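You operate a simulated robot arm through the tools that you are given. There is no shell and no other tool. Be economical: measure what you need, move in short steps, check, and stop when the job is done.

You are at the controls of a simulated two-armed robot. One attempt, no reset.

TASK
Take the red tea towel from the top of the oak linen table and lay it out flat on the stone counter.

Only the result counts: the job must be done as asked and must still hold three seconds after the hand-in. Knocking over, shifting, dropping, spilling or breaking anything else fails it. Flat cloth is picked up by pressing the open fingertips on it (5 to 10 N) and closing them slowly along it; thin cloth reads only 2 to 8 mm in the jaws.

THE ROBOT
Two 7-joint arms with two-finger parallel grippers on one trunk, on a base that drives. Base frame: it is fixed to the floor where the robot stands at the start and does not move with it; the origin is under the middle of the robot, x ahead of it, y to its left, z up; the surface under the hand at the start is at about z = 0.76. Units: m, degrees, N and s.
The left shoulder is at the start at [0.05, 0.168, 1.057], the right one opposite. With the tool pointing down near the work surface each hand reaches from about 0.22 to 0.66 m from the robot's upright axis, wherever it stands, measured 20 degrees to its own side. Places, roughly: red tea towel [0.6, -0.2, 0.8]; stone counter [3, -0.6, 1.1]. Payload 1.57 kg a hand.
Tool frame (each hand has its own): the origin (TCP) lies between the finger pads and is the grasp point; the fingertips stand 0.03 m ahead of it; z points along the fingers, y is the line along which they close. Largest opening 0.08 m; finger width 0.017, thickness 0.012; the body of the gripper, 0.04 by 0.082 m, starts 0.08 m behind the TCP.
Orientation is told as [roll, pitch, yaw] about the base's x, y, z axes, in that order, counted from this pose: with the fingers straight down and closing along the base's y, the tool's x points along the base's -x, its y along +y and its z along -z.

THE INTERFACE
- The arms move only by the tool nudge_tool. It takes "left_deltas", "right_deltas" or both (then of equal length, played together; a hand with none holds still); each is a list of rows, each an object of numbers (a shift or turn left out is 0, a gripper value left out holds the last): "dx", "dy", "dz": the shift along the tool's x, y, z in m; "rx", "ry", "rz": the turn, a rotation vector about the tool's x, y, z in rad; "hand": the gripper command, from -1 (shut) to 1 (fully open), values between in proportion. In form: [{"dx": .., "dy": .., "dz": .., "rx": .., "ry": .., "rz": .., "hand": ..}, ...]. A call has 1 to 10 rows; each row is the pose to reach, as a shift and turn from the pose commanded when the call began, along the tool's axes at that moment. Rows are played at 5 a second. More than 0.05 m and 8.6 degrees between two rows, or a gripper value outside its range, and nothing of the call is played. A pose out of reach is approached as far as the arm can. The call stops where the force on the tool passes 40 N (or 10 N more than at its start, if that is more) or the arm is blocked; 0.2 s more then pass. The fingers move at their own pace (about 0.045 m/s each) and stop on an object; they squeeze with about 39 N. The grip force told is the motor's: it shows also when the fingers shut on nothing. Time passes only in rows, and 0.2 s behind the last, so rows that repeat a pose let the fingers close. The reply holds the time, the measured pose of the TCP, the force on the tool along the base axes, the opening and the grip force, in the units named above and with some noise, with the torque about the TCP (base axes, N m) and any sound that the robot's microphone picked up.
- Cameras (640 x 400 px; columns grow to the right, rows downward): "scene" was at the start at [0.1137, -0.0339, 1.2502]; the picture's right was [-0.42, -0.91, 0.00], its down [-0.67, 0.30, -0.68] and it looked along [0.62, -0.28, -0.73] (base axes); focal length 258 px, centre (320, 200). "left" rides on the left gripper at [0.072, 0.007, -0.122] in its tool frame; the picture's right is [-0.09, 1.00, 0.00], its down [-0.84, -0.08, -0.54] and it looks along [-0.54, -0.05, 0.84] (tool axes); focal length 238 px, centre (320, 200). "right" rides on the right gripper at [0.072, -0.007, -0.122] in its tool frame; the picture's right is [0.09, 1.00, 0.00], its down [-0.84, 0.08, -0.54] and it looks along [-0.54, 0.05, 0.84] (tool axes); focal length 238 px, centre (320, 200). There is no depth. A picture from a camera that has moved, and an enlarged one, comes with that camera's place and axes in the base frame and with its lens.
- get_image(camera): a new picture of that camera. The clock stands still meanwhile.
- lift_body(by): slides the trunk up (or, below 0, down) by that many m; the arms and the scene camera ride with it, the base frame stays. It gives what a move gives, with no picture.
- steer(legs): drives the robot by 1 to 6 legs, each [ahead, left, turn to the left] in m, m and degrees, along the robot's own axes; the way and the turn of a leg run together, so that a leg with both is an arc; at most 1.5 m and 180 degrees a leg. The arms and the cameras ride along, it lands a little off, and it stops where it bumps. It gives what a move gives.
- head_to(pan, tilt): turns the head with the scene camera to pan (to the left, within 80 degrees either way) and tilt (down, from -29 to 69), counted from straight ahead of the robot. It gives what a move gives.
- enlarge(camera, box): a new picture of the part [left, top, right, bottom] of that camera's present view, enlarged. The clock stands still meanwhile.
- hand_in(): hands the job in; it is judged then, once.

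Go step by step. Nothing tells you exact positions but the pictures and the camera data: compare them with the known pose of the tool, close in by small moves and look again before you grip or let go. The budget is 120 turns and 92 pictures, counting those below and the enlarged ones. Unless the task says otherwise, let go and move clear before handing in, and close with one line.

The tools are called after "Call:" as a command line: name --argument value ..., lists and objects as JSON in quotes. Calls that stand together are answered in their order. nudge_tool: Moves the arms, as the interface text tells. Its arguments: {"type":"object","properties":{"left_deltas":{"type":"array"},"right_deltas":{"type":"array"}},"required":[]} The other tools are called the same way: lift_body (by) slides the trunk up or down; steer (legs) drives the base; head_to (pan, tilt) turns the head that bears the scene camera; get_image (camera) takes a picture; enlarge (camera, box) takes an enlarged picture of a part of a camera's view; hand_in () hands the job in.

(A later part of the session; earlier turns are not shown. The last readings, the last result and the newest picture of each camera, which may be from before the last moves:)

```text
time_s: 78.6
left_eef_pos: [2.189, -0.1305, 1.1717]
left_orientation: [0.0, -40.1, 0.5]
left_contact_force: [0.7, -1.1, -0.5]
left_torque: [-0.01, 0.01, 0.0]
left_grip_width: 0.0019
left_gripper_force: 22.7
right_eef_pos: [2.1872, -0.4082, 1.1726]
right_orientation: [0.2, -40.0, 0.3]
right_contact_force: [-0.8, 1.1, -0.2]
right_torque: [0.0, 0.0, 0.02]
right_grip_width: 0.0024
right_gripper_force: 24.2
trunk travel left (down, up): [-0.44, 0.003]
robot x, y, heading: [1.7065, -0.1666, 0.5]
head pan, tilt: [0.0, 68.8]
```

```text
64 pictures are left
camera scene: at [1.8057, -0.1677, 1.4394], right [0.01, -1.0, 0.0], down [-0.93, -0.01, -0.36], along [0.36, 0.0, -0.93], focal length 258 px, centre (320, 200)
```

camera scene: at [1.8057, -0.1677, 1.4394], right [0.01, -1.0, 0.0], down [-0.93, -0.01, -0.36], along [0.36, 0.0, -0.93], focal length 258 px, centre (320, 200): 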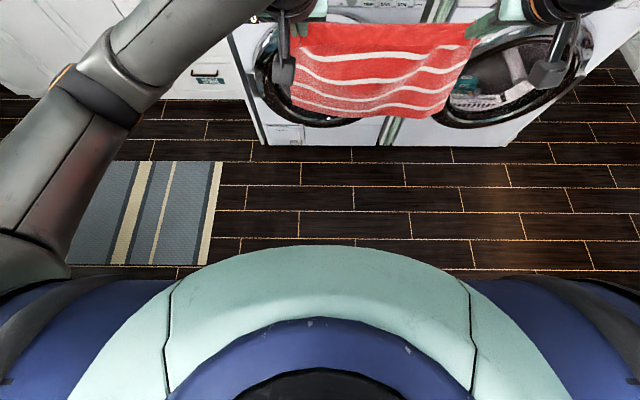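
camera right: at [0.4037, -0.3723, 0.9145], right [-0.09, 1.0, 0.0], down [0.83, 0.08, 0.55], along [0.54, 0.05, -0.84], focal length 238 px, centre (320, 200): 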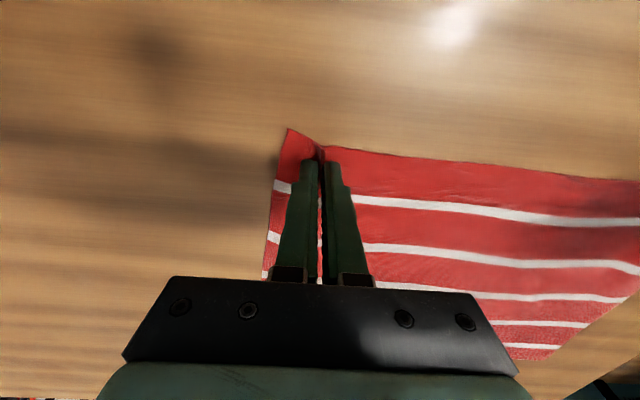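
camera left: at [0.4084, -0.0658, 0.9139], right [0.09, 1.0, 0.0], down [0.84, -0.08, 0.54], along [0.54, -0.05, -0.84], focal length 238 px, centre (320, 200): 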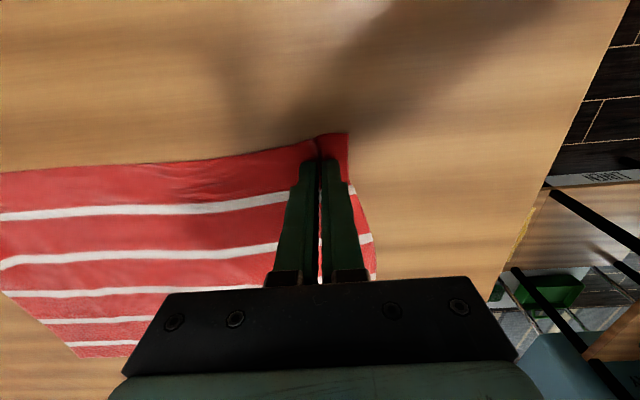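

The base front is ~0.38 m ahead of the axis and the washers' fronts are at ~2.75, so the robot can go to x≈2.22. I'll drive 0.5 m so the hands pass over the counter edge, trailing the towel over it.

Call:
steer --legs '[[0.38, 0, -0.5]]'

Call:
get_image --camera "scene"

```text
time_s: 81.0
left_eef_pos: [2.5696, -0.1301, 1.1732]
left_orientation: [0.0, -40.1, 0.3]
left_contact_force: [0.2, -0.1, 0.4]
left_torque: [-0.04, 0.01, 0.03]
left_grip_width: 0.0016
left_gripper_force: 23.9
right_eef_pos: [2.5658, -0.4085, 1.1734]
right_orientation: [0.1, -40.1, 0.3]
right_contact_force: [-0.2, -1.0, 0.0]
right_torque: [0.01, 0.04, 0.0]
right_grip_width: 0.0026
right_gripper_force: 23.8
trunk travel left (down, up): [-0.44, 0.003]
robot x, y, heading: [2.0897, -0.1666, 0.2]
head pan, tilt: [0.0, 68.8]
```

```text
63 pictures are left
camera scene: at [2.1858, -0.1658, 1.4393], right [0.0, -1.0, 0.0], down [-0.93, 0.0, -0.36], along [0.36, 0.0, -0.93], focal length 258 px, centre (320, 200)
```

scene: 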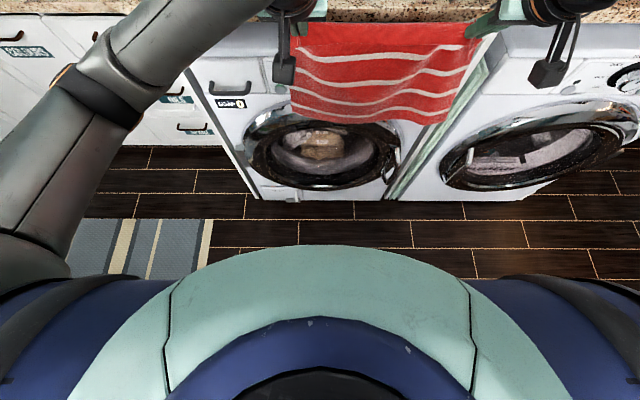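

Call:
steer --legs '[[0.14, 0, 0]]'

Call:
head_to --pan 0 --tilt 50

Call:
get_image --camera "scene"

```text
time_s: 82.4
left_eef_pos: [2.7105, -0.1295, 1.1724]
left_orientation: [0.0, -40.1, 0.2]
left_contact_force: [-0.2, -0.2, -0.7]
left_torque: [0.04, -0.02, -0.01]
left_grip_width: 0.0018
left_gripper_force: 23.2
right_eef_pos: [2.707, -0.4084, 1.1726]
right_orientation: [0.1, -40.1, 0.1]
right_contact_force: [1.0, 0.3, -0.5]
right_torque: [0.02, 0.05, 0.03]
right_grip_width: 0.0025
right_gripper_force: 24.1
trunk travel left (down, up): [-0.44, 0.003]
robot x, y, heading: [2.2268, -0.164, -0.1]
head pan, tilt: [0.0, 68.8]
```

```text
time_s: 83.2
left_eef_pos: [2.7102, -0.1308, 1.1732]
left_orientation: [0.0, -40.1, 0.3]
left_contact_force: [-0.1, -1.2, 0.6]
left_torque: [0.0, 0.01, 0.01]
left_grip_width: 0.0018
left_gripper_force: 24.0
right_eef_pos: [2.7056, -0.4081, 1.1721]
right_orientation: [0.1, -40.2, 0.1]
right_contact_force: [0.5, 0.7, 0.3]
right_torque: [0.02, 0.02, 0.04]
right_grip_width: 0.0023
right_gripper_force: 23.4
trunk travel left (down, up): [-0.44, 0.003]
robot x, y, heading: [2.2309, -0.1673, -0.2]
head pan, tilt: [0.0, 50.0]
```

```text
62 pictures are left
camera scene: at [2.3473, -0.1655, 1.4613], right [0.0, -1.0, 0.0], down [-0.77, 0.0, -0.64], along [0.64, 0.0, -0.77], focal length 258 px, centre (320, 200)
```

scene: 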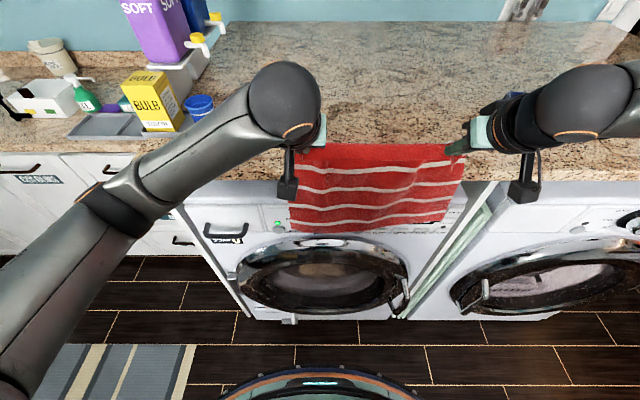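

The towel drapes over the counter's front edge with hands at x 2.71. I'll now reach forward 0.2 m at constant height, dragging it on.

Call:
nudge_tool --left_deltas '[{"dx": -0.0255, "dz": 0.0214}, {"dx": -0.051, "dz": 0.0428}, {"dx": -0.0766, "dz": 0.0643}, {"dx": -0.1021, "dz": 0.0857}, {"dx": -0.1277, "dz": 0.1071}, {"dx": -0.1532, "dz": 0.1286}]' --right_deltas '[{"dx": -0.0255, "dz": 0.0214}, {"dx": -0.051, "dz": 0.0428}, {"dx": -0.0766, "dz": 0.0643}, {"dx": -0.1021, "dz": 0.0857}, {"dx": -0.1277, "dz": 0.1071}, {"dx": -0.1532, "dz": 0.1286}]'

Call:
get_image --camera "scene"

```text
time_s: 84.6
left_eef_pos: [2.9107, -0.1293, 1.1727]
left_orientation: [0.1, -40.1, 0.1]
left_contact_force: [0.3, -1.3, -0.5]
left_torque: [0.0, 0.03, -0.01]
left_grip_width: 0.0021
left_gripper_force: 24.0
right_eef_pos: [2.9064, -0.4107, 1.1754]
right_orientation: [0.1, -40.0, 0.2]
right_contact_force: [0.2, 1.6, -0.4]
right_torque: [0.04, 0.01, 0.05]
right_grip_width: 0.0021
right_gripper_force: 23.9
trunk travel left (down, up): [-0.44, 0.003]
robot x, y, heading: [2.2271, -0.1662, 0.0]
head pan, tilt: [0.0, 50.0]
```

```text
61 pictures are left
camera scene: at [2.3485, -0.1661, 1.4612], right [0.0, -1.0, 0.0], down [-0.77, 0.0, -0.64], along [0.64, 0.0, -0.77], focal length 258 px, centre (320, 200)
```

scene: 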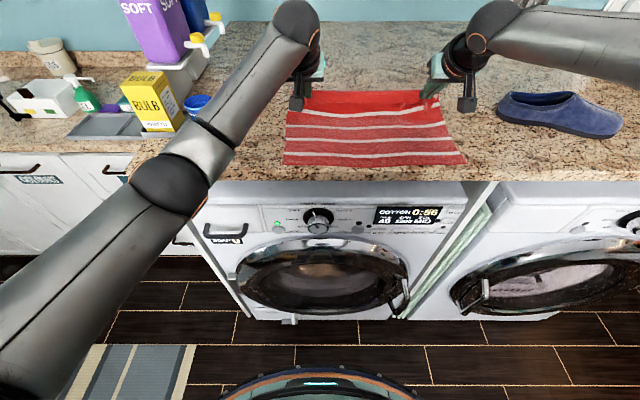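

The whole towel is now on the counter, with its near edge at x≈2.735. I'll pull it 3 cm further while lowering to just above the stone.

Call:
nudge_tool --left_deltas '[{"dx": -0.0115, "dz": 0.0096}, {"dx": -0.023, "dz": 0.0193}, {"dx": -0.0166, "dz": 0.0269}, {"dx": -0.0102, "dz": 0.0346}, {"dx": -0.0037, "dz": 0.0423}]' --right_deltas '[{"dx": -0.0115, "dz": 0.0096}, {"dx": -0.023, "dz": 0.0193}, {"dx": -0.0166, "dz": 0.0269}, {"dx": -0.0102, "dz": 0.0346}, {"dx": -0.0037, "dz": 0.0423}]'

Call:
get_image --camera "scene"

Call:
get_image --camera "left"

Call:
get_image --camera "right"

```text
time_s: 85.8
left_eef_pos: [2.9389, -0.1312, 1.1413]
left_orientation: [-0.1, -40.0, 0.1]
left_contact_force: [-0.6, -11.1, -0.4]
left_torque: [-0.32, 0.0, -0.24]
left_grip_width: 0.0019
left_gripper_force: 24.2
right_eef_pos: [2.9066, -0.4192, 1.1502]
right_orientation: [0.2, -40.3, 0.2]
right_contact_force: [2.0, 11.5, -0.4]
right_torque: [0.23, -0.03, 0.29]
right_grip_width: 0.0023
right_gripper_force: 23.4
right hand out of reach, approached as far as the arm can: row 1, 2, 3, 4, 5
trunk travel left (down, up): [-0.44, 0.003]
robot x, y, heading: [2.2305, -0.1662, -0.3]
head pan, tilt: [0.0, 50.0]
```

```text
60 pictures are left
camera scene: at [2.3475, -0.1655, 1.4613], right [0.0, -1.0, 0.0], down [-0.77, 0.0, -0.64], along [0.64, 0.0, -0.77], focal length 258 px, centre (320, 200)
```

scene: 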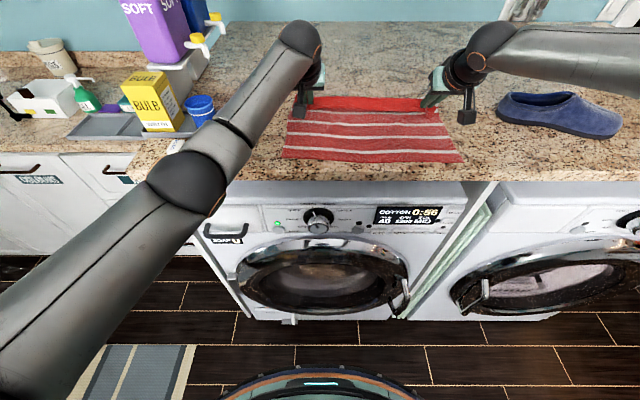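

```text
59 pictures are left
camera left: at [2.8064, -0.1241, 1.1897], right [0.07, 1.0, 0.06], down [0.29, -0.08, 0.95], along [0.95, -0.05, -0.29], focal length 238 px, centre (320, 200)
```

left: 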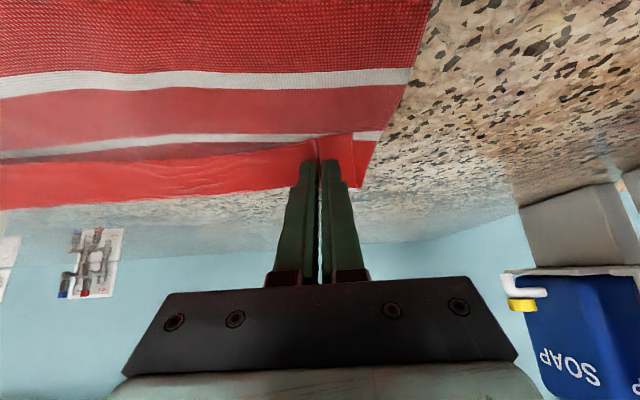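

```text
58 pictures are left
camera right: at [2.7721, -0.4272, 1.1988], right [-0.08, 1.0, -0.06], down [0.29, 0.08, 0.95], along [0.95, 0.06, -0.29], focal length 238 px, centre (320, 200)
```

right: 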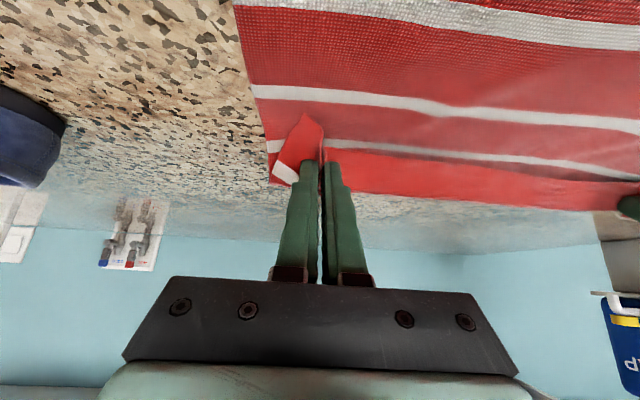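

The right arm ran to its reach limit, so the leading edge is a bit skewed and taut. I'll drive the base 4 cm closer, then even out the two hands.

Call:
steer --legs '[[0.04, 0, 0]]'

Call:
nudge_tool --left_deltas '[{"dx": 0.0115, "dy": -0.002, "dz": -0.0096}, {"dx": 0.023, "dy": -0.004, "dz": -0.0193}]' --right_deltas '[{"dy": 0.003}, {"dy": 0.006}]'

Call:
get_image --camera "scene"

```text
time_s: 86.7
left_eef_pos: [2.9806, -0.1302, 1.1414]
left_orientation: [-0.1, -40.0, 0.3]
left_contact_force: [-0.5, -13.1, 0.2]
left_torque: [-0.32, 0.05, -0.25]
left_grip_width: 0.0019
left_gripper_force: 23.7
right_eef_pos: [2.948, -0.4201, 1.1503]
right_orientation: [0.1, -40.3, 0.2]
right_contact_force: [1.8, 13.1, -0.7]
right_torque: [0.26, 0.0, 0.34]
right_grip_width: 0.0025
right_gripper_force: 23.6
trunk travel left (down, up): [-0.44, 0.003]
robot x, y, heading: [2.2712, -0.1622, 0.4]
head pan, tilt: [0.0, 50.0]
```

```text
time_s: 87.3
left_eef_pos: [2.9497, -0.1367, 1.1436]
left_orientation: [-0.1, -40.1, 0.3]
left_contact_force: [-0.7, -1.1, 0.0]
left_torque: [-0.06, -0.04, -0.05]
left_grip_width: 0.0015
left_gripper_force: 23.5
right_eef_pos: [2.9448, -0.4163, 1.1506]
right_orientation: [0.2, -40.4, 0.2]
right_contact_force: [0.2, 1.4, 0.3]
right_torque: [0.03, 0.01, 0.01]
right_grip_width: 0.0026
right_gripper_force: 24.4
trunk travel left (down, up): [-0.44, 0.003]
robot x, y, heading: [2.269, -0.1651, 0.1]
head pan, tilt: [0.0, 50.0]
```

```text
57 pictures are left
camera scene: at [2.3875, -0.1653, 1.4614], right [0.0, -1.0, 0.0], down [-0.77, 0.0, -0.64], along [0.64, 0.0, -0.77], focal length 258 px, centre (320, 200)
```

scene: 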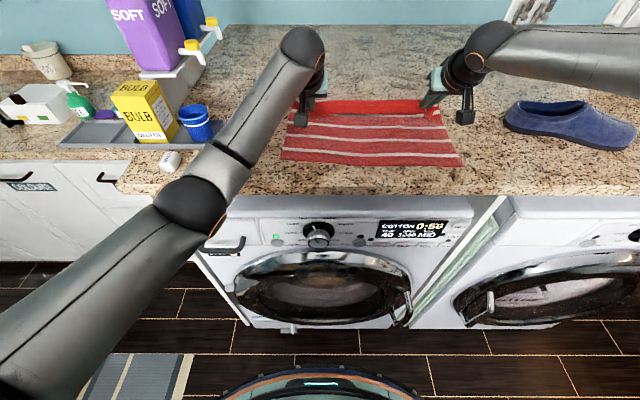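

Even now. I'll lower the right hand to match and then open slowly.

Call:
nudge_tool --left_deltas '[{"dx": 0.001, "dz": 0.001}, {"dx": 0.0019, "dz": 0.0023}, {"dx": 0.0019, "dz": 0.0023}]' --right_deltas '[{"dx": 0.002, "dz": 0.0025}, {"dx": 0.004, "dz": 0.005}, {"dx": 0.0064, "dz": 0.0077}]'

Call:
nudge_tool --left_deltas '[{"hand": -0.8}, {"hand": -0.6}, {"hand": -0.4}, {"hand": -0.2}, {"hand": 0}, {"hand": 0}]' --right_deltas '[{"hand": -0.8}, {"hand": -0.6}, {"hand": -0.4}, {"hand": -0.2}, {"hand": 0}, {"hand": 0}]'

Call:
get_image --camera "left"

Call:
get_image --camera "right"

```text
time_s: 88.1
left_eef_pos: [2.9494, -0.1357, 1.1403]
left_orientation: [0.0, -40.1, 0.2]
left_contact_force: [-1.3, -2.2, 0.0]
left_torque: [0.0, -0.01, -0.06]
left_grip_width: 0.0022
left_gripper_force: 23.4
right_eef_pos: [2.942, -0.4158, 1.1414]
right_orientation: [0.2, -40.3, 0.2]
right_contact_force: [-0.3, 1.6, -0.4]
right_torque: [0.05, 0.01, 0.07]
right_grip_width: 0.0024
right_gripper_force: 23.7
right hand out of reach, approached as far as the arm can: row 1, 2, 3
trunk travel left (down, up): [-0.44, 0.003]
robot x, y, heading: [2.2681, -0.1616, -0.1]
head pan, tilt: [0.0, 50.0]
```

```text
time_s: 89.5
left_eef_pos: [2.9489, -0.136, 1.1397]
left_orientation: [-0.2, -40.1, 0.2]
left_contact_force: [1.3, 0.3, -0.1]
left_torque: [-0.01, 0.02, -0.02]
left_grip_width: 0.0401
left_gripper_force: 0.0
right_eef_pos: [2.9436, -0.416, 1.1419]
right_orientation: [0.2, -40.3, 0.2]
right_contact_force: [0.0, 0.2, -0.1]
right_torque: [-0.03, -0.01, 0.01]
right_grip_width: 0.0401
right_gripper_force: 0.1
trunk travel left (down, up): [-0.44, 0.003]
robot x, y, heading: [2.2699, -0.1665, 0.1]
head pan, tilt: [0.0, 50.0]
```

```text
56 pictures are left
camera left: at [2.8156, -0.1282, 1.1875], right [0.07, 1.0, 0.06], down [0.29, -0.08, 0.95], along [0.95, -0.05, -0.29], focal length 238 px, centre (320, 200)
```

left: 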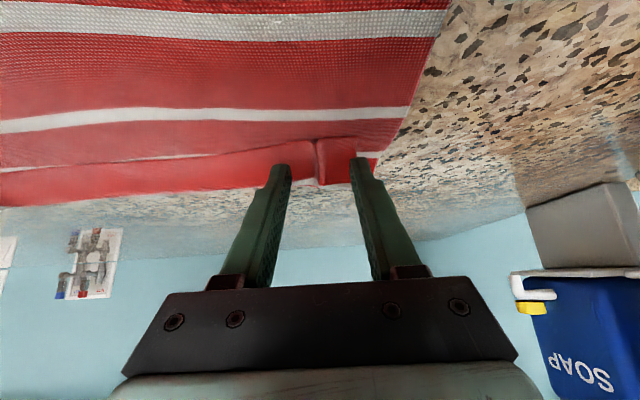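

```text
55 pictures are left
camera right: at [2.8085, -0.4238, 1.1898], right [-0.08, 1.0, -0.06], down [0.29, 0.08, 0.95], along [0.95, 0.06, -0.29], focal length 238 px, centre (320, 200)
```

right: 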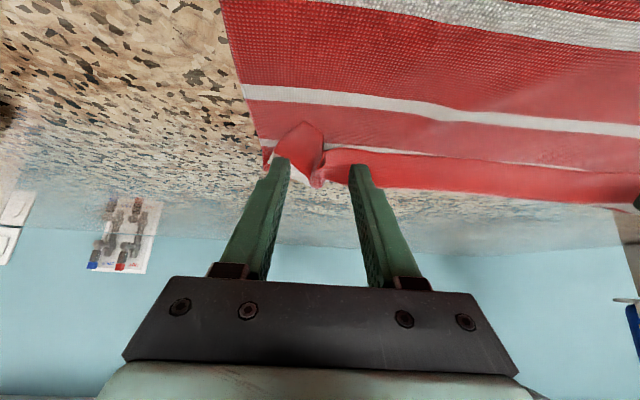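

Released, but the leading edge may have a small flap turned back. I'll lift the hands clear and look from above.

Call:
nudge_tool --left_deltas '[{"dx": -0.019, "dz": -0.023}, {"dx": -0.045, "dz": -0.0536}, {"dx": -0.0643, "dz": -0.0766}, {"dx": -0.0453, "dz": -0.109}, {"dx": -0.026, "dz": -0.141}]' --right_deltas '[{"dx": -0.019, "dz": -0.023}, {"dx": -0.045, "dz": -0.0536}, {"dx": -0.0643, "dz": -0.0766}, {"dx": -0.0453, "dz": -0.109}, {"dx": -0.026, "dz": -0.141}]'

Call:
get_image --camera "scene"

Call:
enlarge --camera "scene" --box '[250, 80, 490, 230]'

```text
time_s: 90.7
left_eef_pos: [2.8794, -0.1346, 1.2664]
left_orientation: [-0.1, -40.4, 0.2]
left_contact_force: [-0.5, 0.3, -0.1]
left_torque: [0.02, 0.0, -0.01]
left_grip_width: 0.0401
left_gripper_force: 0.1
right_eef_pos: [2.872, -0.4145, 1.2627]
right_orientation: [0.2, -40.3, 0.2]
right_contact_force: [-0.1, -0.3, 0.0]
right_torque: [0.01, -0.04, -0.03]
right_grip_width: 0.0401
right_gripper_force: 0.1
trunk travel left (down, up): [-0.44, 0.003]
robot x, y, heading: [2.2683, -0.1648, 0.2]
head pan, tilt: [0.0, 50.0]
```

```text
54 pictures are left
camera scene: at [2.3863, -0.1655, 1.4615], right [0.0, -1.0, 0.0], down [-0.77, 0.0, -0.64], along [0.64, 0.0, -0.77], focal length 258 px, centre (320, 200)
```

scene: 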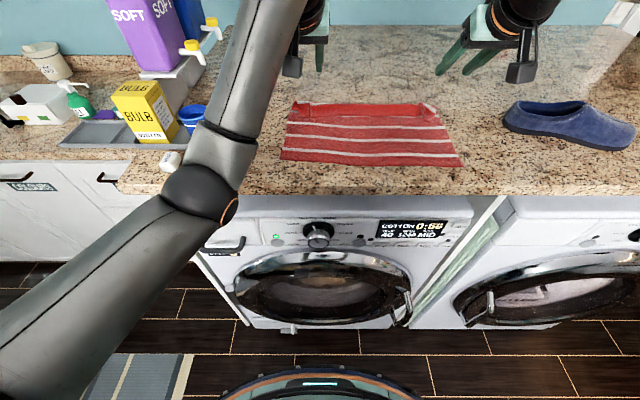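

```text
2.67 times, centred on (370, 155) of scene
camera zoom: at [2.3863, -0.1655, 1.4615], right [0.0, -1.0, 0.0], down [-0.77, 0.0, -0.64], along [0.64, 0.0, -0.77], focal length 688 px, centre (187, 320)
```

zoom: 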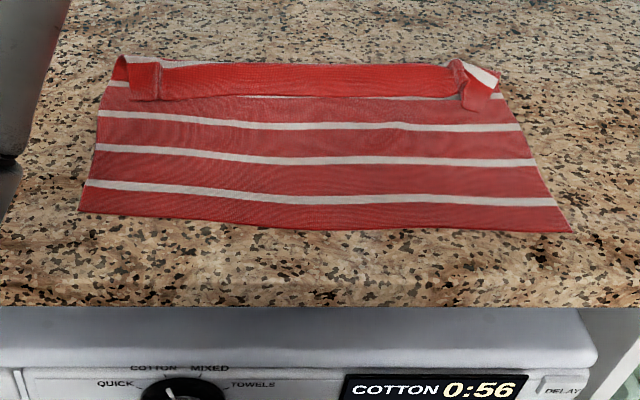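

The towel is on the counter, but a ~5 cm strip along the far edge is folded back toward me. I'll try to unroll it by pressing open fingertips lightly on the flap and sliding away; first the left hand.

Call:
nudge_tool --left_deltas '[{"dx": -0.0383, "dy": -0.018, "dz": 0.0321, "hand": 1}, {"dx": -0.0383, "dy": -0.035, "dz": 0.0321}, {"dx": -0.015, "dy": -0.035, "dz": 0.06}, {"dx": 0.009, "dy": -0.035, "dz": 0.088}, {"dx": 0.0324, "dy": -0.035, "dz": 0.1164}]'

Call:
enlarge --camera "scene" --box '[250, 60, 490, 210]'

Call:
get_image --camera "left"

```text
refused: row 1 steps farther than a row can; nothing moved
```

```text
2.67 times, centred on (370, 135) of scene
camera zoom: at [2.3863, -0.1655, 1.4615], right [0.0, -1.0, 0.0], down [-0.77, 0.0, -0.64], along [0.64, 0.0, -0.77], focal length 688 px, centre (187, 373)
```

zoom: 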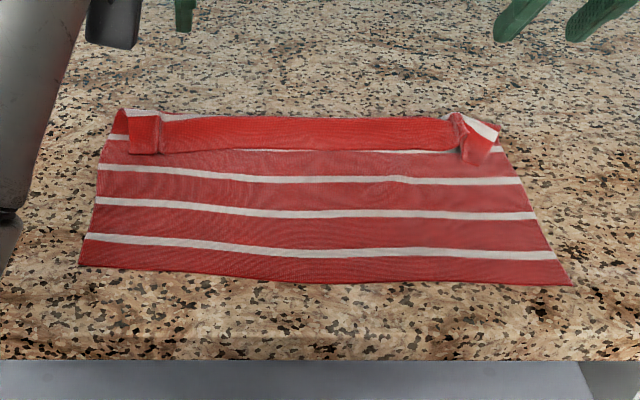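

```text
51 pictures are left
camera left: at [2.7463, -0.1275, 1.3127], right [0.07, 1.0, 0.06], down [0.29, -0.08, 0.95], along [0.95, -0.05, -0.29], focal length 238 px, centre (320, 200)
```

left: 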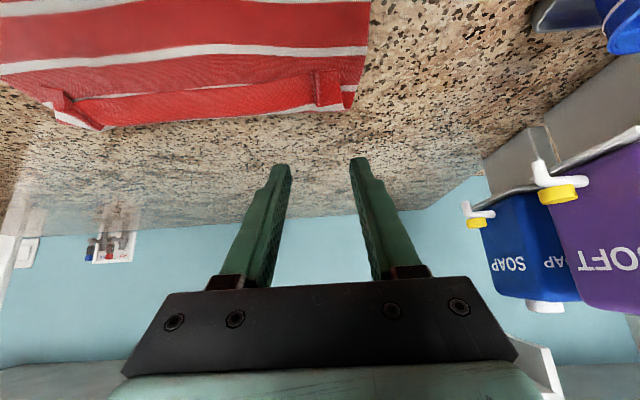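

Call:
nudge_tool --left_deltas '[{"dx": -0.02, "dy": -0.018, "dz": 0.016, "hand": 1}, {"dx": -0.0383, "dy": -0.035, "dz": 0.0321}, {"dx": -0.015, "dy": -0.035, "dz": 0.06}, {"dx": 0.009, "dy": -0.035, "dz": 0.088}, {"dx": 0.0324, "dy": -0.035, "dz": 0.1164}]'

Call:
get_image --camera "left"

Call:
enlarge --camera "scene" --box '[250, 60, 490, 210]'

```text
time_s: 91.9
left_eef_pos: [2.9299, -0.1705, 1.1531]
left_orientation: [-0.2, -40.1, 0.2]
left_contact_force: [0.0, 0.4, 0.8]
left_torque: [0.01, 0.0, 0.0]
left_grip_width: 0.0802
left_gripper_force: 0.0
right_eef_pos: [2.873, -0.4131, 1.2614]
right_orientation: [0.2, -40.2, 0.3]
right_contact_force: [0.3, 0.8, 0.1]
right_torque: [0.01, -0.04, 0.0]
right_grip_width: 0.0398
right_gripper_force: 0.1
trunk travel left (down, up): [-0.44, 0.003]
robot x, y, heading: [2.2676, -0.1633, 0.0]
head pan, tilt: [0.0, 50.0]
```

```text
50 pictures are left
camera left: at [2.7959, -0.1632, 1.2004], right [0.07, 1.0, 0.06], down [0.29, -0.08, 0.95], along [0.95, -0.05, -0.29], focal length 238 px, centre (320, 200)
```

left: 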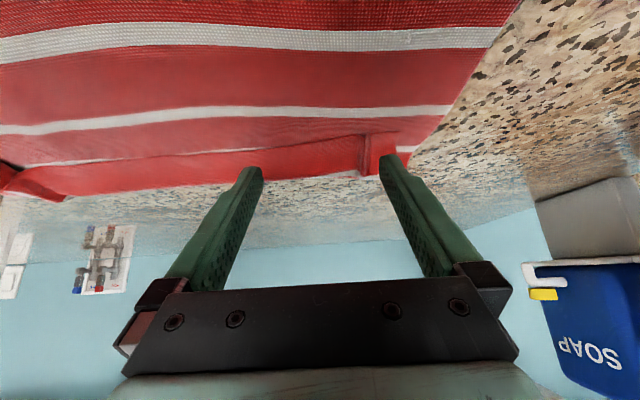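

```text
2.67 times, centred on (370, 135) of scene
camera zoom: at [2.388, -0.1652, 1.4614], right [0.0, -1.0, 0.0], down [-0.77, 0.0, -0.64], along [0.64, 0.0, -0.77], focal length 688 px, centre (187, 373)
```

zoom: 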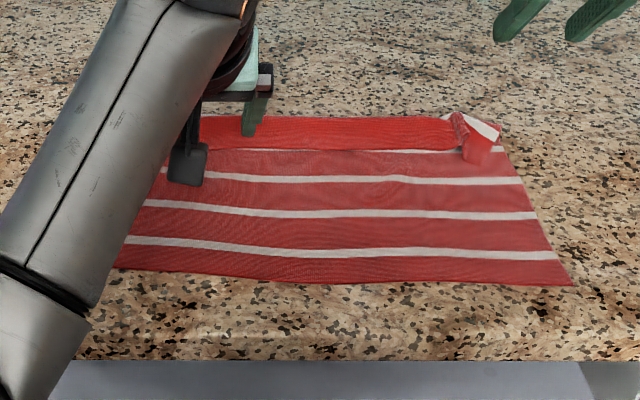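

Call:
nudge_tool --left_deltas '[{"dx": 0.0077, "dz": -0.0064}, {"dx": 0.0141, "dz": 0.0012}, {"dx": 0.016, "dz": 0.0035}, {"dx": 0.0173, "dz": 0.005}]'

```text
time_s: 92.9
left_eef_pos: [2.9191, -0.1703, 1.1375]
left_orientation: [-0.1, -40.1, 0.2]
left_contact_force: [0.1, 0.0, -0.7]
left_torque: [0.01, 0.02, 0.02]
left_grip_width: 0.08
left_gripper_force: 0.1
right_eef_pos: [2.8725, -0.4143, 1.2619]
right_orientation: [0.1, -40.4, 0.2]
right_contact_force: [0.0, -0.8, -0.3]
right_torque: [-0.01, 0.03, -0.01]
right_grip_width: 0.04
right_gripper_force: 0.0
trunk travel left (down, up): [-0.44, 0.003]
robot x, y, heading: [2.2675, -0.1657, 0.2]
head pan, tilt: [0.0, 50.0]
```

Call:
nudge_tool --left_deltas '[{"dx": 0.001, "dz": 0.0011}, {"dx": 0.0019, "dz": 0.0023}, {"dx": 0.0026, "dz": 0.0031}]'

Call:
get_image --camera "left"

```text
time_s: 93.7
left_eef_pos: [2.9205, -0.1702, 1.1359]
left_orientation: [-0.1, -40.1, 0.3]
left_contact_force: [-0.3, 0.0, 0.3]
left_torque: [0.03, 0.01, 0.04]
left_grip_width: 0.0799
left_gripper_force: 0.0
right_eef_pos: [2.8733, -0.4144, 1.2623]
right_orientation: [0.2, -40.3, 0.3]
right_contact_force: [0.4, 0.0, -0.4]
right_torque: [0.0, -0.03, -0.01]
right_grip_width: 0.0401
right_gripper_force: 0.0
trunk travel left (down, up): [-0.44, 0.003]
robot x, y, heading: [2.2672, -0.1627, 0.2]
head pan, tilt: [0.0, 50.0]
```

```text
48 pictures are left
camera left: at [2.7864, -0.1624, 1.1825], right [0.07, 1.0, 0.06], down [0.29, -0.08, 0.95], along [0.95, -0.05, -0.29], focal length 238 px, centre (320, 200)
```

left: 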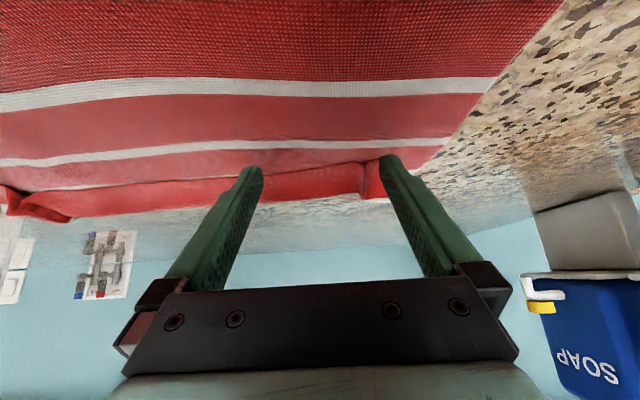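

Call:
nudge_tool --left_deltas '[{"dx": 0.0013, "dz": 0.0015}, {"dx": 0.0026, "dz": 0.0031}]'

```text
time_s: 94.3
left_eef_pos: [2.9204, -0.1704, 1.1313]
left_orientation: [-0.1, -40.2, 0.2]
left_contact_force: [-0.1, 0.2, -0.9]
left_torque: [-0.02, 0.0, -0.03]
left_grip_width: 0.0801
left_gripper_force: 0.2
right_eef_pos: [2.8723, -0.4154, 1.2614]
right_orientation: [0.3, -40.3, 0.3]
right_contact_force: [0.0, -0.2, 0.0]
right_torque: [-0.01, -0.02, 0.0]
right_grip_width: 0.0401
right_gripper_force: 0.1
trunk travel left (down, up): [-0.44, 0.003]
robot x, y, heading: [2.2702, -0.1647, 0.4]
head pan, tilt: [0.0, 50.0]
```

Call:
nudge_tool --left_deltas '[{"dx": 0.0013, "dz": 0.0015}, {"dx": 0.0026, "dz": 0.0031}]'

```text
time_s: 94.9
left_eef_pos: [2.9189, -0.1697, 1.1288]
left_orientation: [-0.2, -40.6, 0.2]
left_contact_force: [-1.2, 0.1, 7.7]
left_torque: [0.14, -0.08, 0.06]
left_grip_width: 0.0801
left_gripper_force: 0.0
right_eef_pos: [2.871, -0.4134, 1.2623]
right_orientation: [0.2, -40.3, 0.1]
right_contact_force: [-0.4, 0.7, -0.5]
right_torque: [-0.01, 0.02, -0.03]
right_grip_width: 0.04
right_gripper_force: 0.1
trunk travel left (down, up): [-0.44, 0.003]
robot x, y, heading: [2.2721, -0.1648, 0.2]
head pan, tilt: [0.0, 50.0]
```

The tips press on the cloth right before the flap's free edge. I'll ease the pressure slightly and slide forward, to scoop the flap and turn it over.

Call:
nudge_tool --left_deltas '[{"dx": -0.0013, "dz": -0.0015}, {"dx": -0.0089, "dz": 0.0049}, {"dx": -0.0166, "dz": 0.0113}, {"dx": -0.0243, "dz": 0.0178}, {"dx": -0.0319, "dz": 0.0242}]'

Call:
get_image --camera "left"

Call:
enlarge --camera "scene" --box '[250, 60, 490, 210]'

```text
time_s: 96.1
left_eef_pos: [2.9587, -0.1688, 1.1313]
left_orientation: [-0.1, -40.3, 0.2]
left_contact_force: [-1.3, -0.2, 8.9]
left_torque: [0.09, -0.04, 0.01]
left_grip_width: 0.0799
left_gripper_force: 0.0
right_eef_pos: [2.8717, -0.4138, 1.2617]
right_orientation: [0.2, -40.3, 0.1]
right_contact_force: [-0.1, -0.1, 0.0]
right_torque: [0.0, 0.02, 0.0]
right_grip_width: 0.0404
right_gripper_force: 0.0
trunk travel left (down, up): [-0.44, 0.003]
robot x, y, heading: [2.2691, -0.1624, 0.0]
head pan, tilt: [0.0, 50.0]
```

```text
47 pictures are left
camera left: at [2.8243, -0.1618, 1.1766], right [0.07, 1.0, 0.06], down [0.29, -0.08, 0.95], along [0.96, -0.05, -0.29], focal length 238 px, centre (320, 200)
```

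left: 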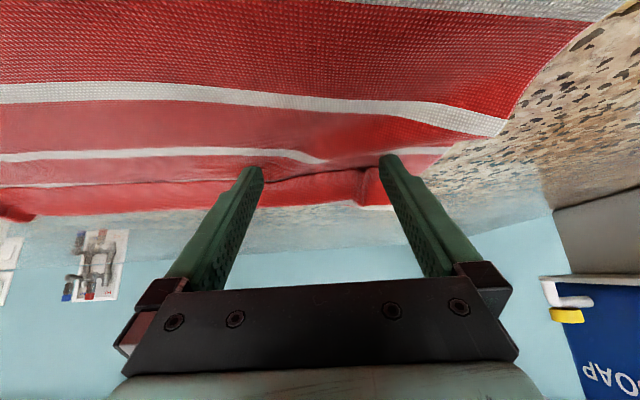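

```text
2.67 times, centred on (370, 135) of scene
camera zoom: at [2.3861, -0.1653, 1.4615], right [0.0, -1.0, 0.0], down [-0.77, 0.0, -0.64], along [0.64, 0.0, -0.77], focal length 688 px, centre (187, 373)
```

zoom: 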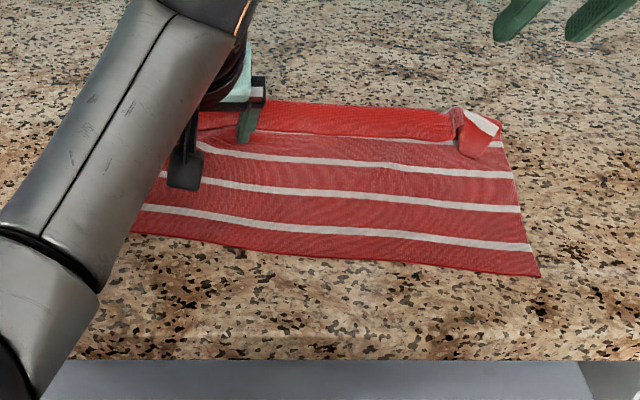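

Pressing dragged the whole towel and turned it slightly instead of unrolling. I'll use that to drag its left side back toward me, then pinch the flap's top layer and pull it open instead.

Call:
nudge_tool --left_deltas '[{"dx": 0.0134, "dz": -0.0112}, {"dx": 0.0268, "dz": -0.0225}, {"dx": 0.0402, "dz": -0.0337}, {"dx": 0.0536, "dz": -0.045}, {"dx": 0.0344, "dz": -0.068}, {"dx": 0.0151, "dz": -0.091}]'

Call:
enlarge --camera "scene" --box '[250, 60, 490, 210]'

```text
time_s: 97.5
left_eef_pos: [2.8879, -0.168, 1.1851]
left_orientation: [0.0, -39.9, 0.2]
left_contact_force: [-0.2, -0.5, -0.6]
left_torque: [0.0, -0.02, 0.0]
left_grip_width: 0.08
left_gripper_force: 0.2
right_eef_pos: [2.8727, -0.4147, 1.2618]
right_orientation: [0.1, -40.2, 0.3]
right_contact_force: [-0.4, 0.4, 0.3]
right_torque: [-0.01, 0.02, 0.03]
right_grip_width: 0.0398
right_gripper_force: 0.0
trunk travel left (down, up): [-0.44, 0.003]
robot x, y, heading: [2.2706, -0.1659, 0.4]
head pan, tilt: [0.0, 50.0]
```

```text
2.67 times, centred on (370, 135) of scene
camera zoom: at [2.3874, -0.1653, 1.4613], right [0.0, -1.0, 0.0], down [-0.77, 0.0, -0.64], along [0.64, 0.0, -0.77], focal length 688 px, centre (187, 373)
```

zoom: 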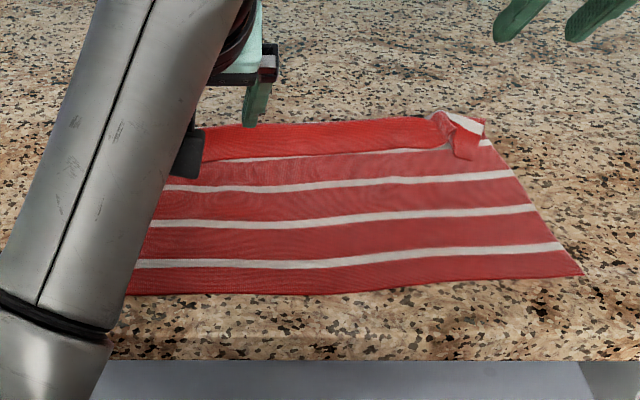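

Towel is straight again. I'll bring the base 3 cm closer and set both hands, half open, above the flap near its free edge.

Call:
steer --legs '[[0.03, 0, 0]]'

Call:
nudge_tool --left_deltas '[{"dx": -0.0107, "dy": 0.004, "dz": 0.009, "hand": 0}, {"dx": -0.0214, "dy": 0.008, "dz": 0.018}, {"dx": -0.0118, "dy": 0.008, "dz": 0.0295}, {"dx": -0.0022, "dy": 0.008, "dz": 0.041}, {"dx": 0.0043, "dy": 0.008, "dz": 0.0486}]' --right_deltas '[{"dx": -0.018, "dy": 0.02, "dz": 0.015, "hand": 0}, {"dx": -0.0337, "dy": 0.039, "dz": 0.0283}, {"dx": -0.01, "dy": 0.039, "dz": 0.057}, {"dx": 0.015, "dy": 0.039, "dz": 0.086}, {"dx": 0.0393, "dy": 0.039, "dz": 0.115}]'

Call:
get_image --camera "left"

Call:
get_image --camera "right"

Call:
enlarge --camera "scene" --box '[250, 60, 490, 210]'

```text
time_s: 98.3
left_eef_pos: [2.9191, -0.1682, 1.1854]
left_orientation: [-0.2, -40.1, 0.2]
left_contact_force: [-0.6, 0.5, 0.4]
left_torque: [0.0, 0.0, -0.01]
left_grip_width: 0.0802
left_gripper_force: 0.0
right_eef_pos: [2.9027, -0.4132, 1.2617]
right_orientation: [0.3, -40.2, 0.2]
right_contact_force: [0.3, 0.5, -1.2]
right_torque: [0.01, 0.01, 0.01]
right_grip_width: 0.0399
right_gripper_force: 0.0
trunk travel left (down, up): [-0.44, 0.003]
robot x, y, heading: [2.3006, -0.1665, 0.1]
head pan, tilt: [0.0, 50.0]
```

```text
time_s: 99.5
left_eef_pos: [2.9462, -0.1593, 1.146]
left_orientation: [-0.1, -40.1, 0.2]
left_contact_force: [0.7, -0.2, 0.5]
left_torque: [0.01, -0.02, 0.06]
left_grip_width: 0.0401
left_gripper_force: 0.0
right_eef_pos: [2.9464, -0.3735, 1.1485]
right_orientation: [0.2, -40.3, 0.2]
right_contact_force: [-0.4, 0.3, 0.2]
right_torque: [-0.03, 0.0, -0.01]
right_grip_width: 0.0402
right_gripper_force: 0.0
trunk travel left (down, up): [-0.44, 0.003]
robot x, y, heading: [2.2966, -0.1664, 0.0]
head pan, tilt: [0.0, 50.0]
```

```text
44 pictures are left
camera left: at [2.812, -0.1516, 1.1939], right [0.07, 1.0, 0.06], down [0.29, -0.08, 0.95], along [0.95, -0.05, -0.29], focal length 238 px, centre (320, 200)
```

left: 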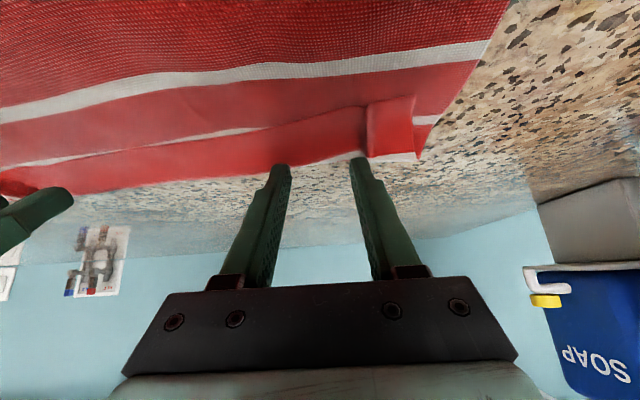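

```text
43 pictures are left
camera right: at [2.8112, -0.3816, 1.1973], right [-0.08, 1.0, -0.06], down [0.29, 0.08, 0.95], along [0.95, 0.06, -0.29], focal length 238 px, centre (320, 200)
```

right: 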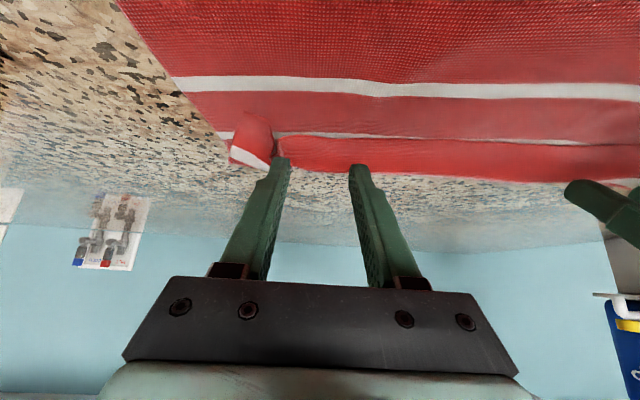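

```text
2.67 times, centred on (370, 135) of scene
camera zoom: at [2.4172, -0.1653, 1.4614], right [0.0, -1.0, 0.0], down [-0.77, 0.0, -0.64], along [0.64, 0.0, -0.77], focal length 688 px, centre (187, 373)
```

zoom: 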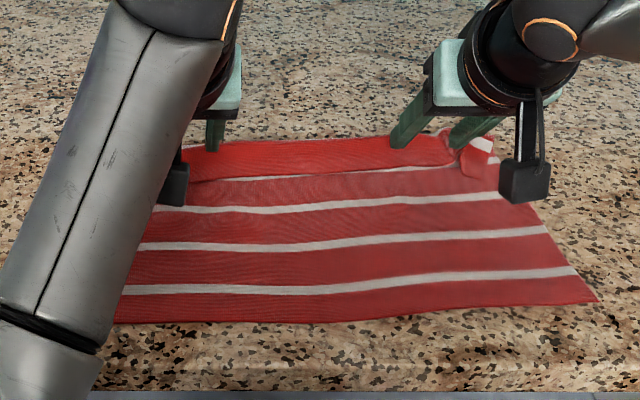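

Call:
nudge_tool --left_deltas '[{"dx": 0.0032, "dz": 0.0038}, {"dx": 0.0058, "dz": 0.0069}, {"dx": 0.0077, "dz": 0.0092}]' --right_deltas '[{"dx": -0.0153, "dz": 0.0129}, {"dx": -0.0102, "dz": 0.019}, {"dx": -0.0063, "dz": 0.0237}]'

```text
time_s: 100.3
left_eef_pos: [2.946, -0.1605, 1.1331]
left_orientation: [-0.1, -40.1, 0.3]
left_contact_force: [0.7, 0.0, -0.7]
left_torque: [0.0, 0.01, -0.01]
left_grip_width: 0.0402
left_gripper_force: 0.0
right_eef_pos: [2.9532, -0.3829, 1.138]
right_orientation: [0.2, -40.3, 0.2]
right_contact_force: [0.2, 0.5, -0.5]
right_torque: [0.02, 0.02, -0.01]
right_grip_width: 0.0402
right_gripper_force: 0.0
right hand out of reach, approached as far as the arm can: row 1, 2, 3
trunk travel left (down, up): [-0.44, 0.003]
robot x, y, heading: [2.2955, -0.166, 0.3]
head pan, tilt: [0.0, 50.0]
```

Call:
nudge_tool --right_deltas '[{"ry": -0.12}, {"ry": -0.25}, {"dx": -0.006, "dz": 0.005, "ry": -0.25}, {"dx": -0.0107, "dy": 0.004, "dz": 0.009, "ry": -0.25}]'

```text
time_s: 101.3
left_eef_pos: [2.9448, -0.16, 1.1333]
left_orientation: [-0.1, -40.0, 0.2]
left_contact_force: [-0.4, -0.5, 0.3]
left_torque: [0.01, -0.01, 0.02]
left_grip_width: 0.0398
left_gripper_force: 0.1
right_eef_pos: [2.9657, -0.3797, 1.1389]
right_orientation: [0.3, -54.6, 0.1]
right_contact_force: [-0.8, 0.0, -0.4]
right_torque: [-0.01, 0.04, -0.02]
right_grip_width: 0.0402
right_gripper_force: 0.2
trunk travel left (down, up): [-0.44, 0.003]
robot x, y, heading: [2.2999, -0.1665, -0.2]
head pan, tilt: [0.0, 50.0]
```

Call:
nudge_tool --left_deltas '[{"dx": 0.0006, "dz": 0.0008}, {"dx": 0.0013, "dz": 0.0015}, {"dx": 0.0019, "dz": 0.0023}]' --right_deltas '[{"dx": 0.004, "dz": 0.0029}, {"dx": 0.0065, "dz": 0.0046}, {"dx": 0.009, "dz": 0.0064}]'

```text
time_s: 102.1
left_eef_pos: [2.9452, -0.1598, 1.131]
left_orientation: [-0.1, -40.1, 0.3]
left_contact_force: [0.9, -0.6, -0.7]
left_torque: [0.01, 0.01, 0.02]
left_grip_width: 0.0396
left_gripper_force: 0.1
right_eef_pos: [2.966, -0.3801, 1.1293]
right_orientation: [0.4, -54.6, 0.2]
right_contact_force: [-0.4, -0.6, 0.1]
right_torque: [-0.03, -0.01, -0.02]
right_grip_width: 0.0401
right_gripper_force: 0.4
trunk travel left (down, up): [-0.44, 0.003]
robot x, y, heading: [2.2937, -0.163, 0.1]
head pan, tilt: [0.0, 50.0]
```

Call:
nudge_tool --left_deltas '[{"dx": 0.0006, "dz": 0.0008}, {"dx": 0.0013, "dz": 0.0015}, {"dx": 0.0019, "dz": 0.0023}]' --right_deltas '[{"dx": 0.0016, "dz": 0.0012}, {"dx": 0.0033, "dz": 0.0023}, {"dx": 0.0049, "dz": 0.0035}]'

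```text
time_s: 102.9
left_eef_pos: [2.9456, -0.1591, 1.1293]
left_orientation: [-0.1, -40.3, 0.1]
left_contact_force: [0.0, 0.2, 4.2]
left_torque: [0.01, -0.02, 0.01]
left_grip_width: 0.0398
left_gripper_force: 0.0
right_eef_pos: [2.9646, -0.3803, 1.1262]
right_orientation: [0.4, -54.9, 0.1]
right_contact_force: [0.8, 0.0, 7.1]
right_torque: [-0.16, -0.17, 0.01]
right_grip_width: 0.0398
right_gripper_force: 0.0
right hand out of reach, approached as far as the arm can: row 3
trunk travel left (down, up): [-0.44, 0.003]
robot x, y, heading: [2.2957, -0.1666, 0.4]
head pan, tilt: [0.0, 50.0]
```

Light contact on the flap: 4 N left and 7 N right. I'll close slowly to pinch the top layer.

Call:
nudge_tool --left_deltas '[{"hand": -0.12}, {"hand": -0.25}, {"hand": -0.38}, {"hand": -0.5}, {"hand": -0.62}, {"hand": -0.75}, {"hand": -0.88}, {"hand": -1}, {"hand": -1}, {"hand": -1}]' --right_deltas '[{"hand": -0.12}, {"hand": -0.25}, {"hand": -0.38}, {"hand": -0.5}, {"hand": -0.62}, {"hand": -0.75}, {"hand": -0.88}, {"hand": -1}, {"hand": -1}, {"hand": -1}]'

Call:
get_image --camera "left"

Call:
get_image --camera "right"

```text
time_s: 105.1
left_eef_pos: [2.9442, -0.1601, 1.1299]
left_orientation: [-0.3, -40.2, 0.1]
left_contact_force: [0.6, -9.5, 5.7]
left_torque: [-0.3, -0.1, -0.12]
left_grip_width: 0.0027
left_gripper_force: 24.0
right_eef_pos: [2.9624, -0.3805, 1.1254]
right_orientation: [0.5, -54.8, 0.1]
right_contact_force: [-0.6, 6.3, 14.1]
right_torque: [0.07, -0.28, 0.19]
right_grip_width: 0.0023
right_gripper_force: 23.8
trunk travel left (down, up): [-0.44, 0.003]
robot x, y, heading: [2.295, -0.1629, 0.3]
head pan, tilt: [0.0, 50.0]
```

```text
41 pictures are left
camera left: at [2.8111, -0.153, 1.1774], right [0.07, 1.0, 0.06], down [0.29, -0.07, 0.95], along [0.96, -0.05, -0.29], focal length 238 px, centre (320, 200)
```

left: 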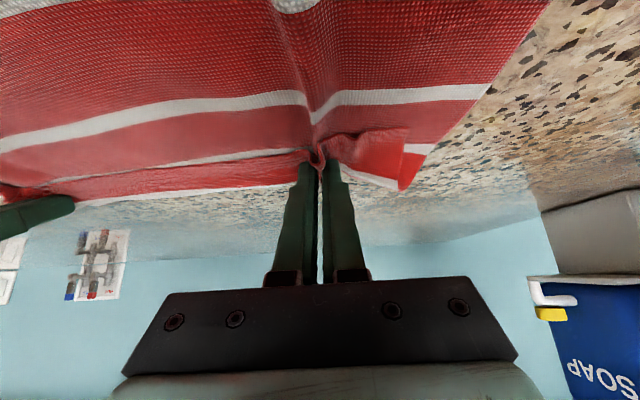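

```text
40 pictures are left
camera right: at [2.8202, -0.3881, 1.1391], right [-0.06, 1.0, -0.07], down [0.04, 0.07, 1.0], along [1.0, 0.06, -0.04], focal length 238 px, centre (320, 200)
```

right: 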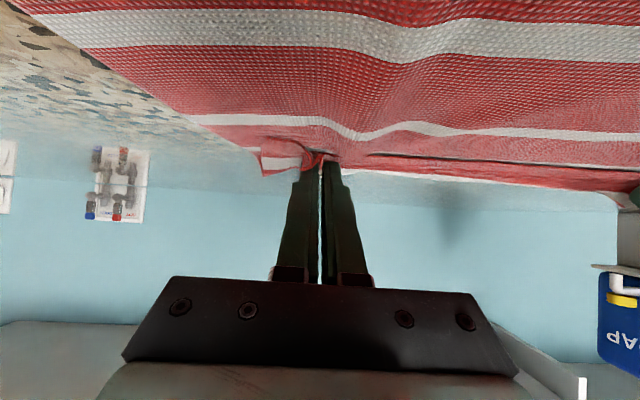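

Call:
nudge_tool --left_deltas '[{"dx": -0.0129, "dy": -0.004, "dz": -0.0153}, {"dx": -0.0257, "dy": -0.006, "dz": -0.0306}, {"dx": -0.0386, "dy": -0.006, "dz": -0.046}]' --right_deltas '[{"dx": -0.0163, "dy": 0.003, "dz": -0.0116}, {"dx": -0.0326, "dy": 0.004, "dz": -0.0232}, {"dx": -0.0489, "dy": 0.004, "dz": -0.0347}]'

Call:
get_image --camera "left"

Call:
get_image --camera "right"

Call:
enlarge --camera "scene" --box '[230, 60, 510, 235]'

```text
time_s: 105.9
left_eef_pos: [2.9484, -0.1634, 1.189]
left_orientation: [-0.1, -40.0, 0.2]
left_contact_force: [1.3, -3.2, 0.4]
left_torque: [-0.11, -0.03, -0.08]
left_grip_width: 0.0026
left_gripper_force: 23.7
right_eef_pos: [2.9644, -0.3793, 1.1845]
right_orientation: [0.2, -54.5, 0.0]
right_contact_force: [0.2, 4.1, 0.0]
right_torque: [0.03, 0.01, 0.11]
right_grip_width: 0.0022
right_gripper_force: 23.7
trunk travel left (down, up): [-0.44, 0.003]
robot x, y, heading: [2.2966, -0.1631, 0.5]
head pan, tilt: [0.0, 50.0]
```

```text
39 pictures are left
camera left: at [2.8141, -0.1569, 1.2369], right [0.07, 1.0, 0.06], down [0.29, -0.08, 0.95], along [0.95, -0.05, -0.3], focal length 238 px, centre (320, 200)
```

left: 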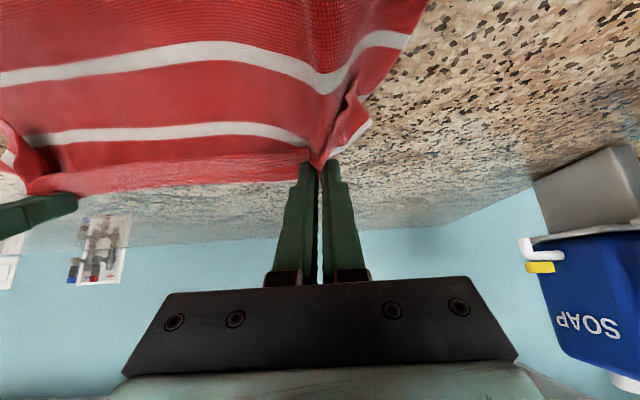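

```text
38 pictures are left
camera right: at [2.8219, -0.3859, 1.1973], right [-0.06, 1.0, -0.07], down [0.04, 0.08, 1.0], along [1.0, 0.05, -0.05], focal length 238 px, centre (320, 200)
```

right: 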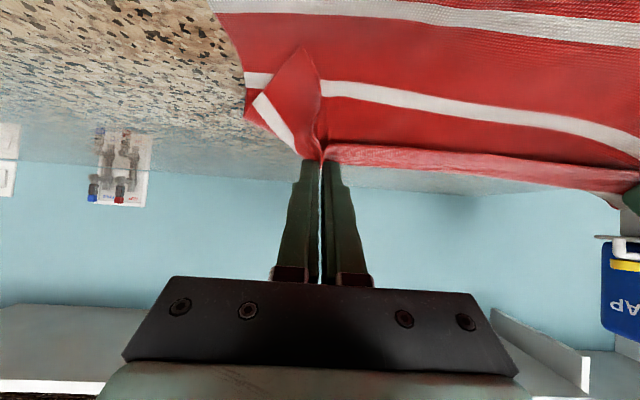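

```text
2.29 times, centred on (370, 148) of scene
camera zoom: at [2.4168, -0.1651, 1.4613], right [0.0, -1.0, 0.0], down [-0.77, 0.0, -0.64], along [0.64, 0.0, -0.77], focal length 590 px, centre (206, 320)
```

zoom: 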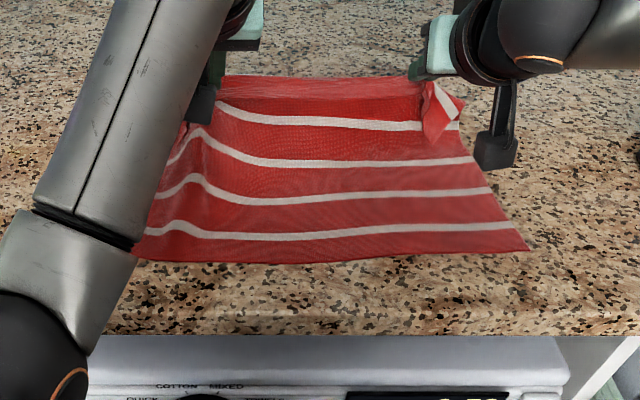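

Call:
nudge_tool --left_deltas '[{"dx": -0.0225, "dz": -0.0268}, {"dx": -0.045, "dz": -0.0536}]' --right_deltas '[{"dx": -0.0285, "dz": -0.0203}, {"dx": -0.057, "dz": -0.0405}]'

Call:
enlarge --camera "scene" --box '[230, 30, 510, 205]'

Call:
get_image --camera "right"

```text
time_s: 106.5
left_eef_pos: [2.9451, -0.1659, 1.2603]
left_orientation: [-0.1, -40.1, 0.2]
left_contact_force: [0.3, -1.9, -0.8]
left_torque: [-0.09, 0.01, -0.02]
left_grip_width: 0.0026
left_gripper_force: 24.0
right_eef_pos: [2.9621, -0.379, 1.2543]
right_orientation: [0.2, -54.7, 0.0]
right_contact_force: [0.0, 2.6, 0.3]
right_torque: [0.05, 0.01, 0.05]
right_grip_width: 0.002
right_gripper_force: 23.7
trunk travel left (down, up): [-0.44, 0.003]
robot x, y, heading: [2.2966, -0.1625, 0.2]
head pan, tilt: [0.0, 50.0]
```

```text
2.29 times, centred on (370, 118) of scene
camera zoom: at [2.4166, -0.1652, 1.4613], right [0.0, -1.0, 0.0], down [-0.77, 0.0, -0.64], along [0.64, 0.0, -0.77], focal length 590 px, centre (206, 389)
```

zoom: 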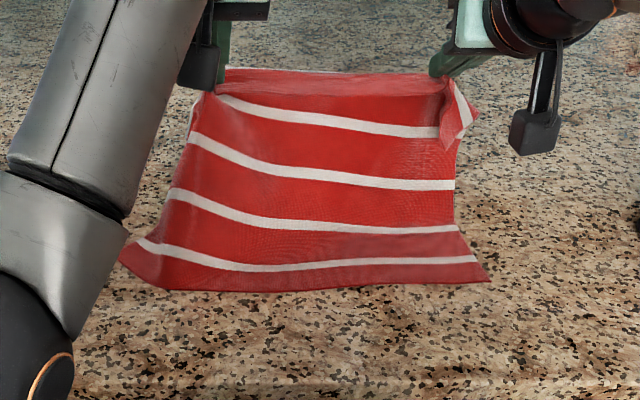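

```text
35 pictures are left
camera right: at [2.8205, -0.386, 1.2672], right [-0.06, 1.0, -0.07], down [0.04, 0.08, 1.0], along [1.0, 0.05, -0.05], focal length 238 px, centre (320, 200)
```

right: 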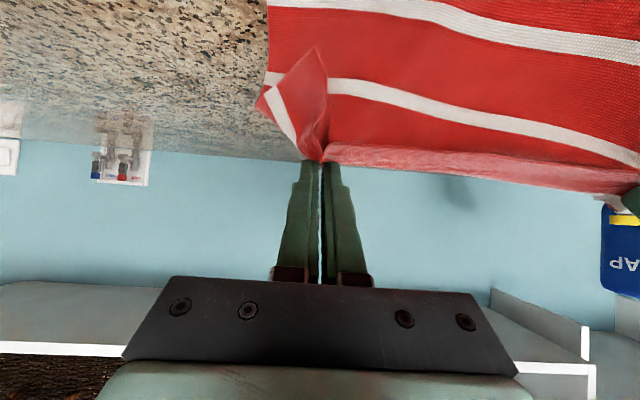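

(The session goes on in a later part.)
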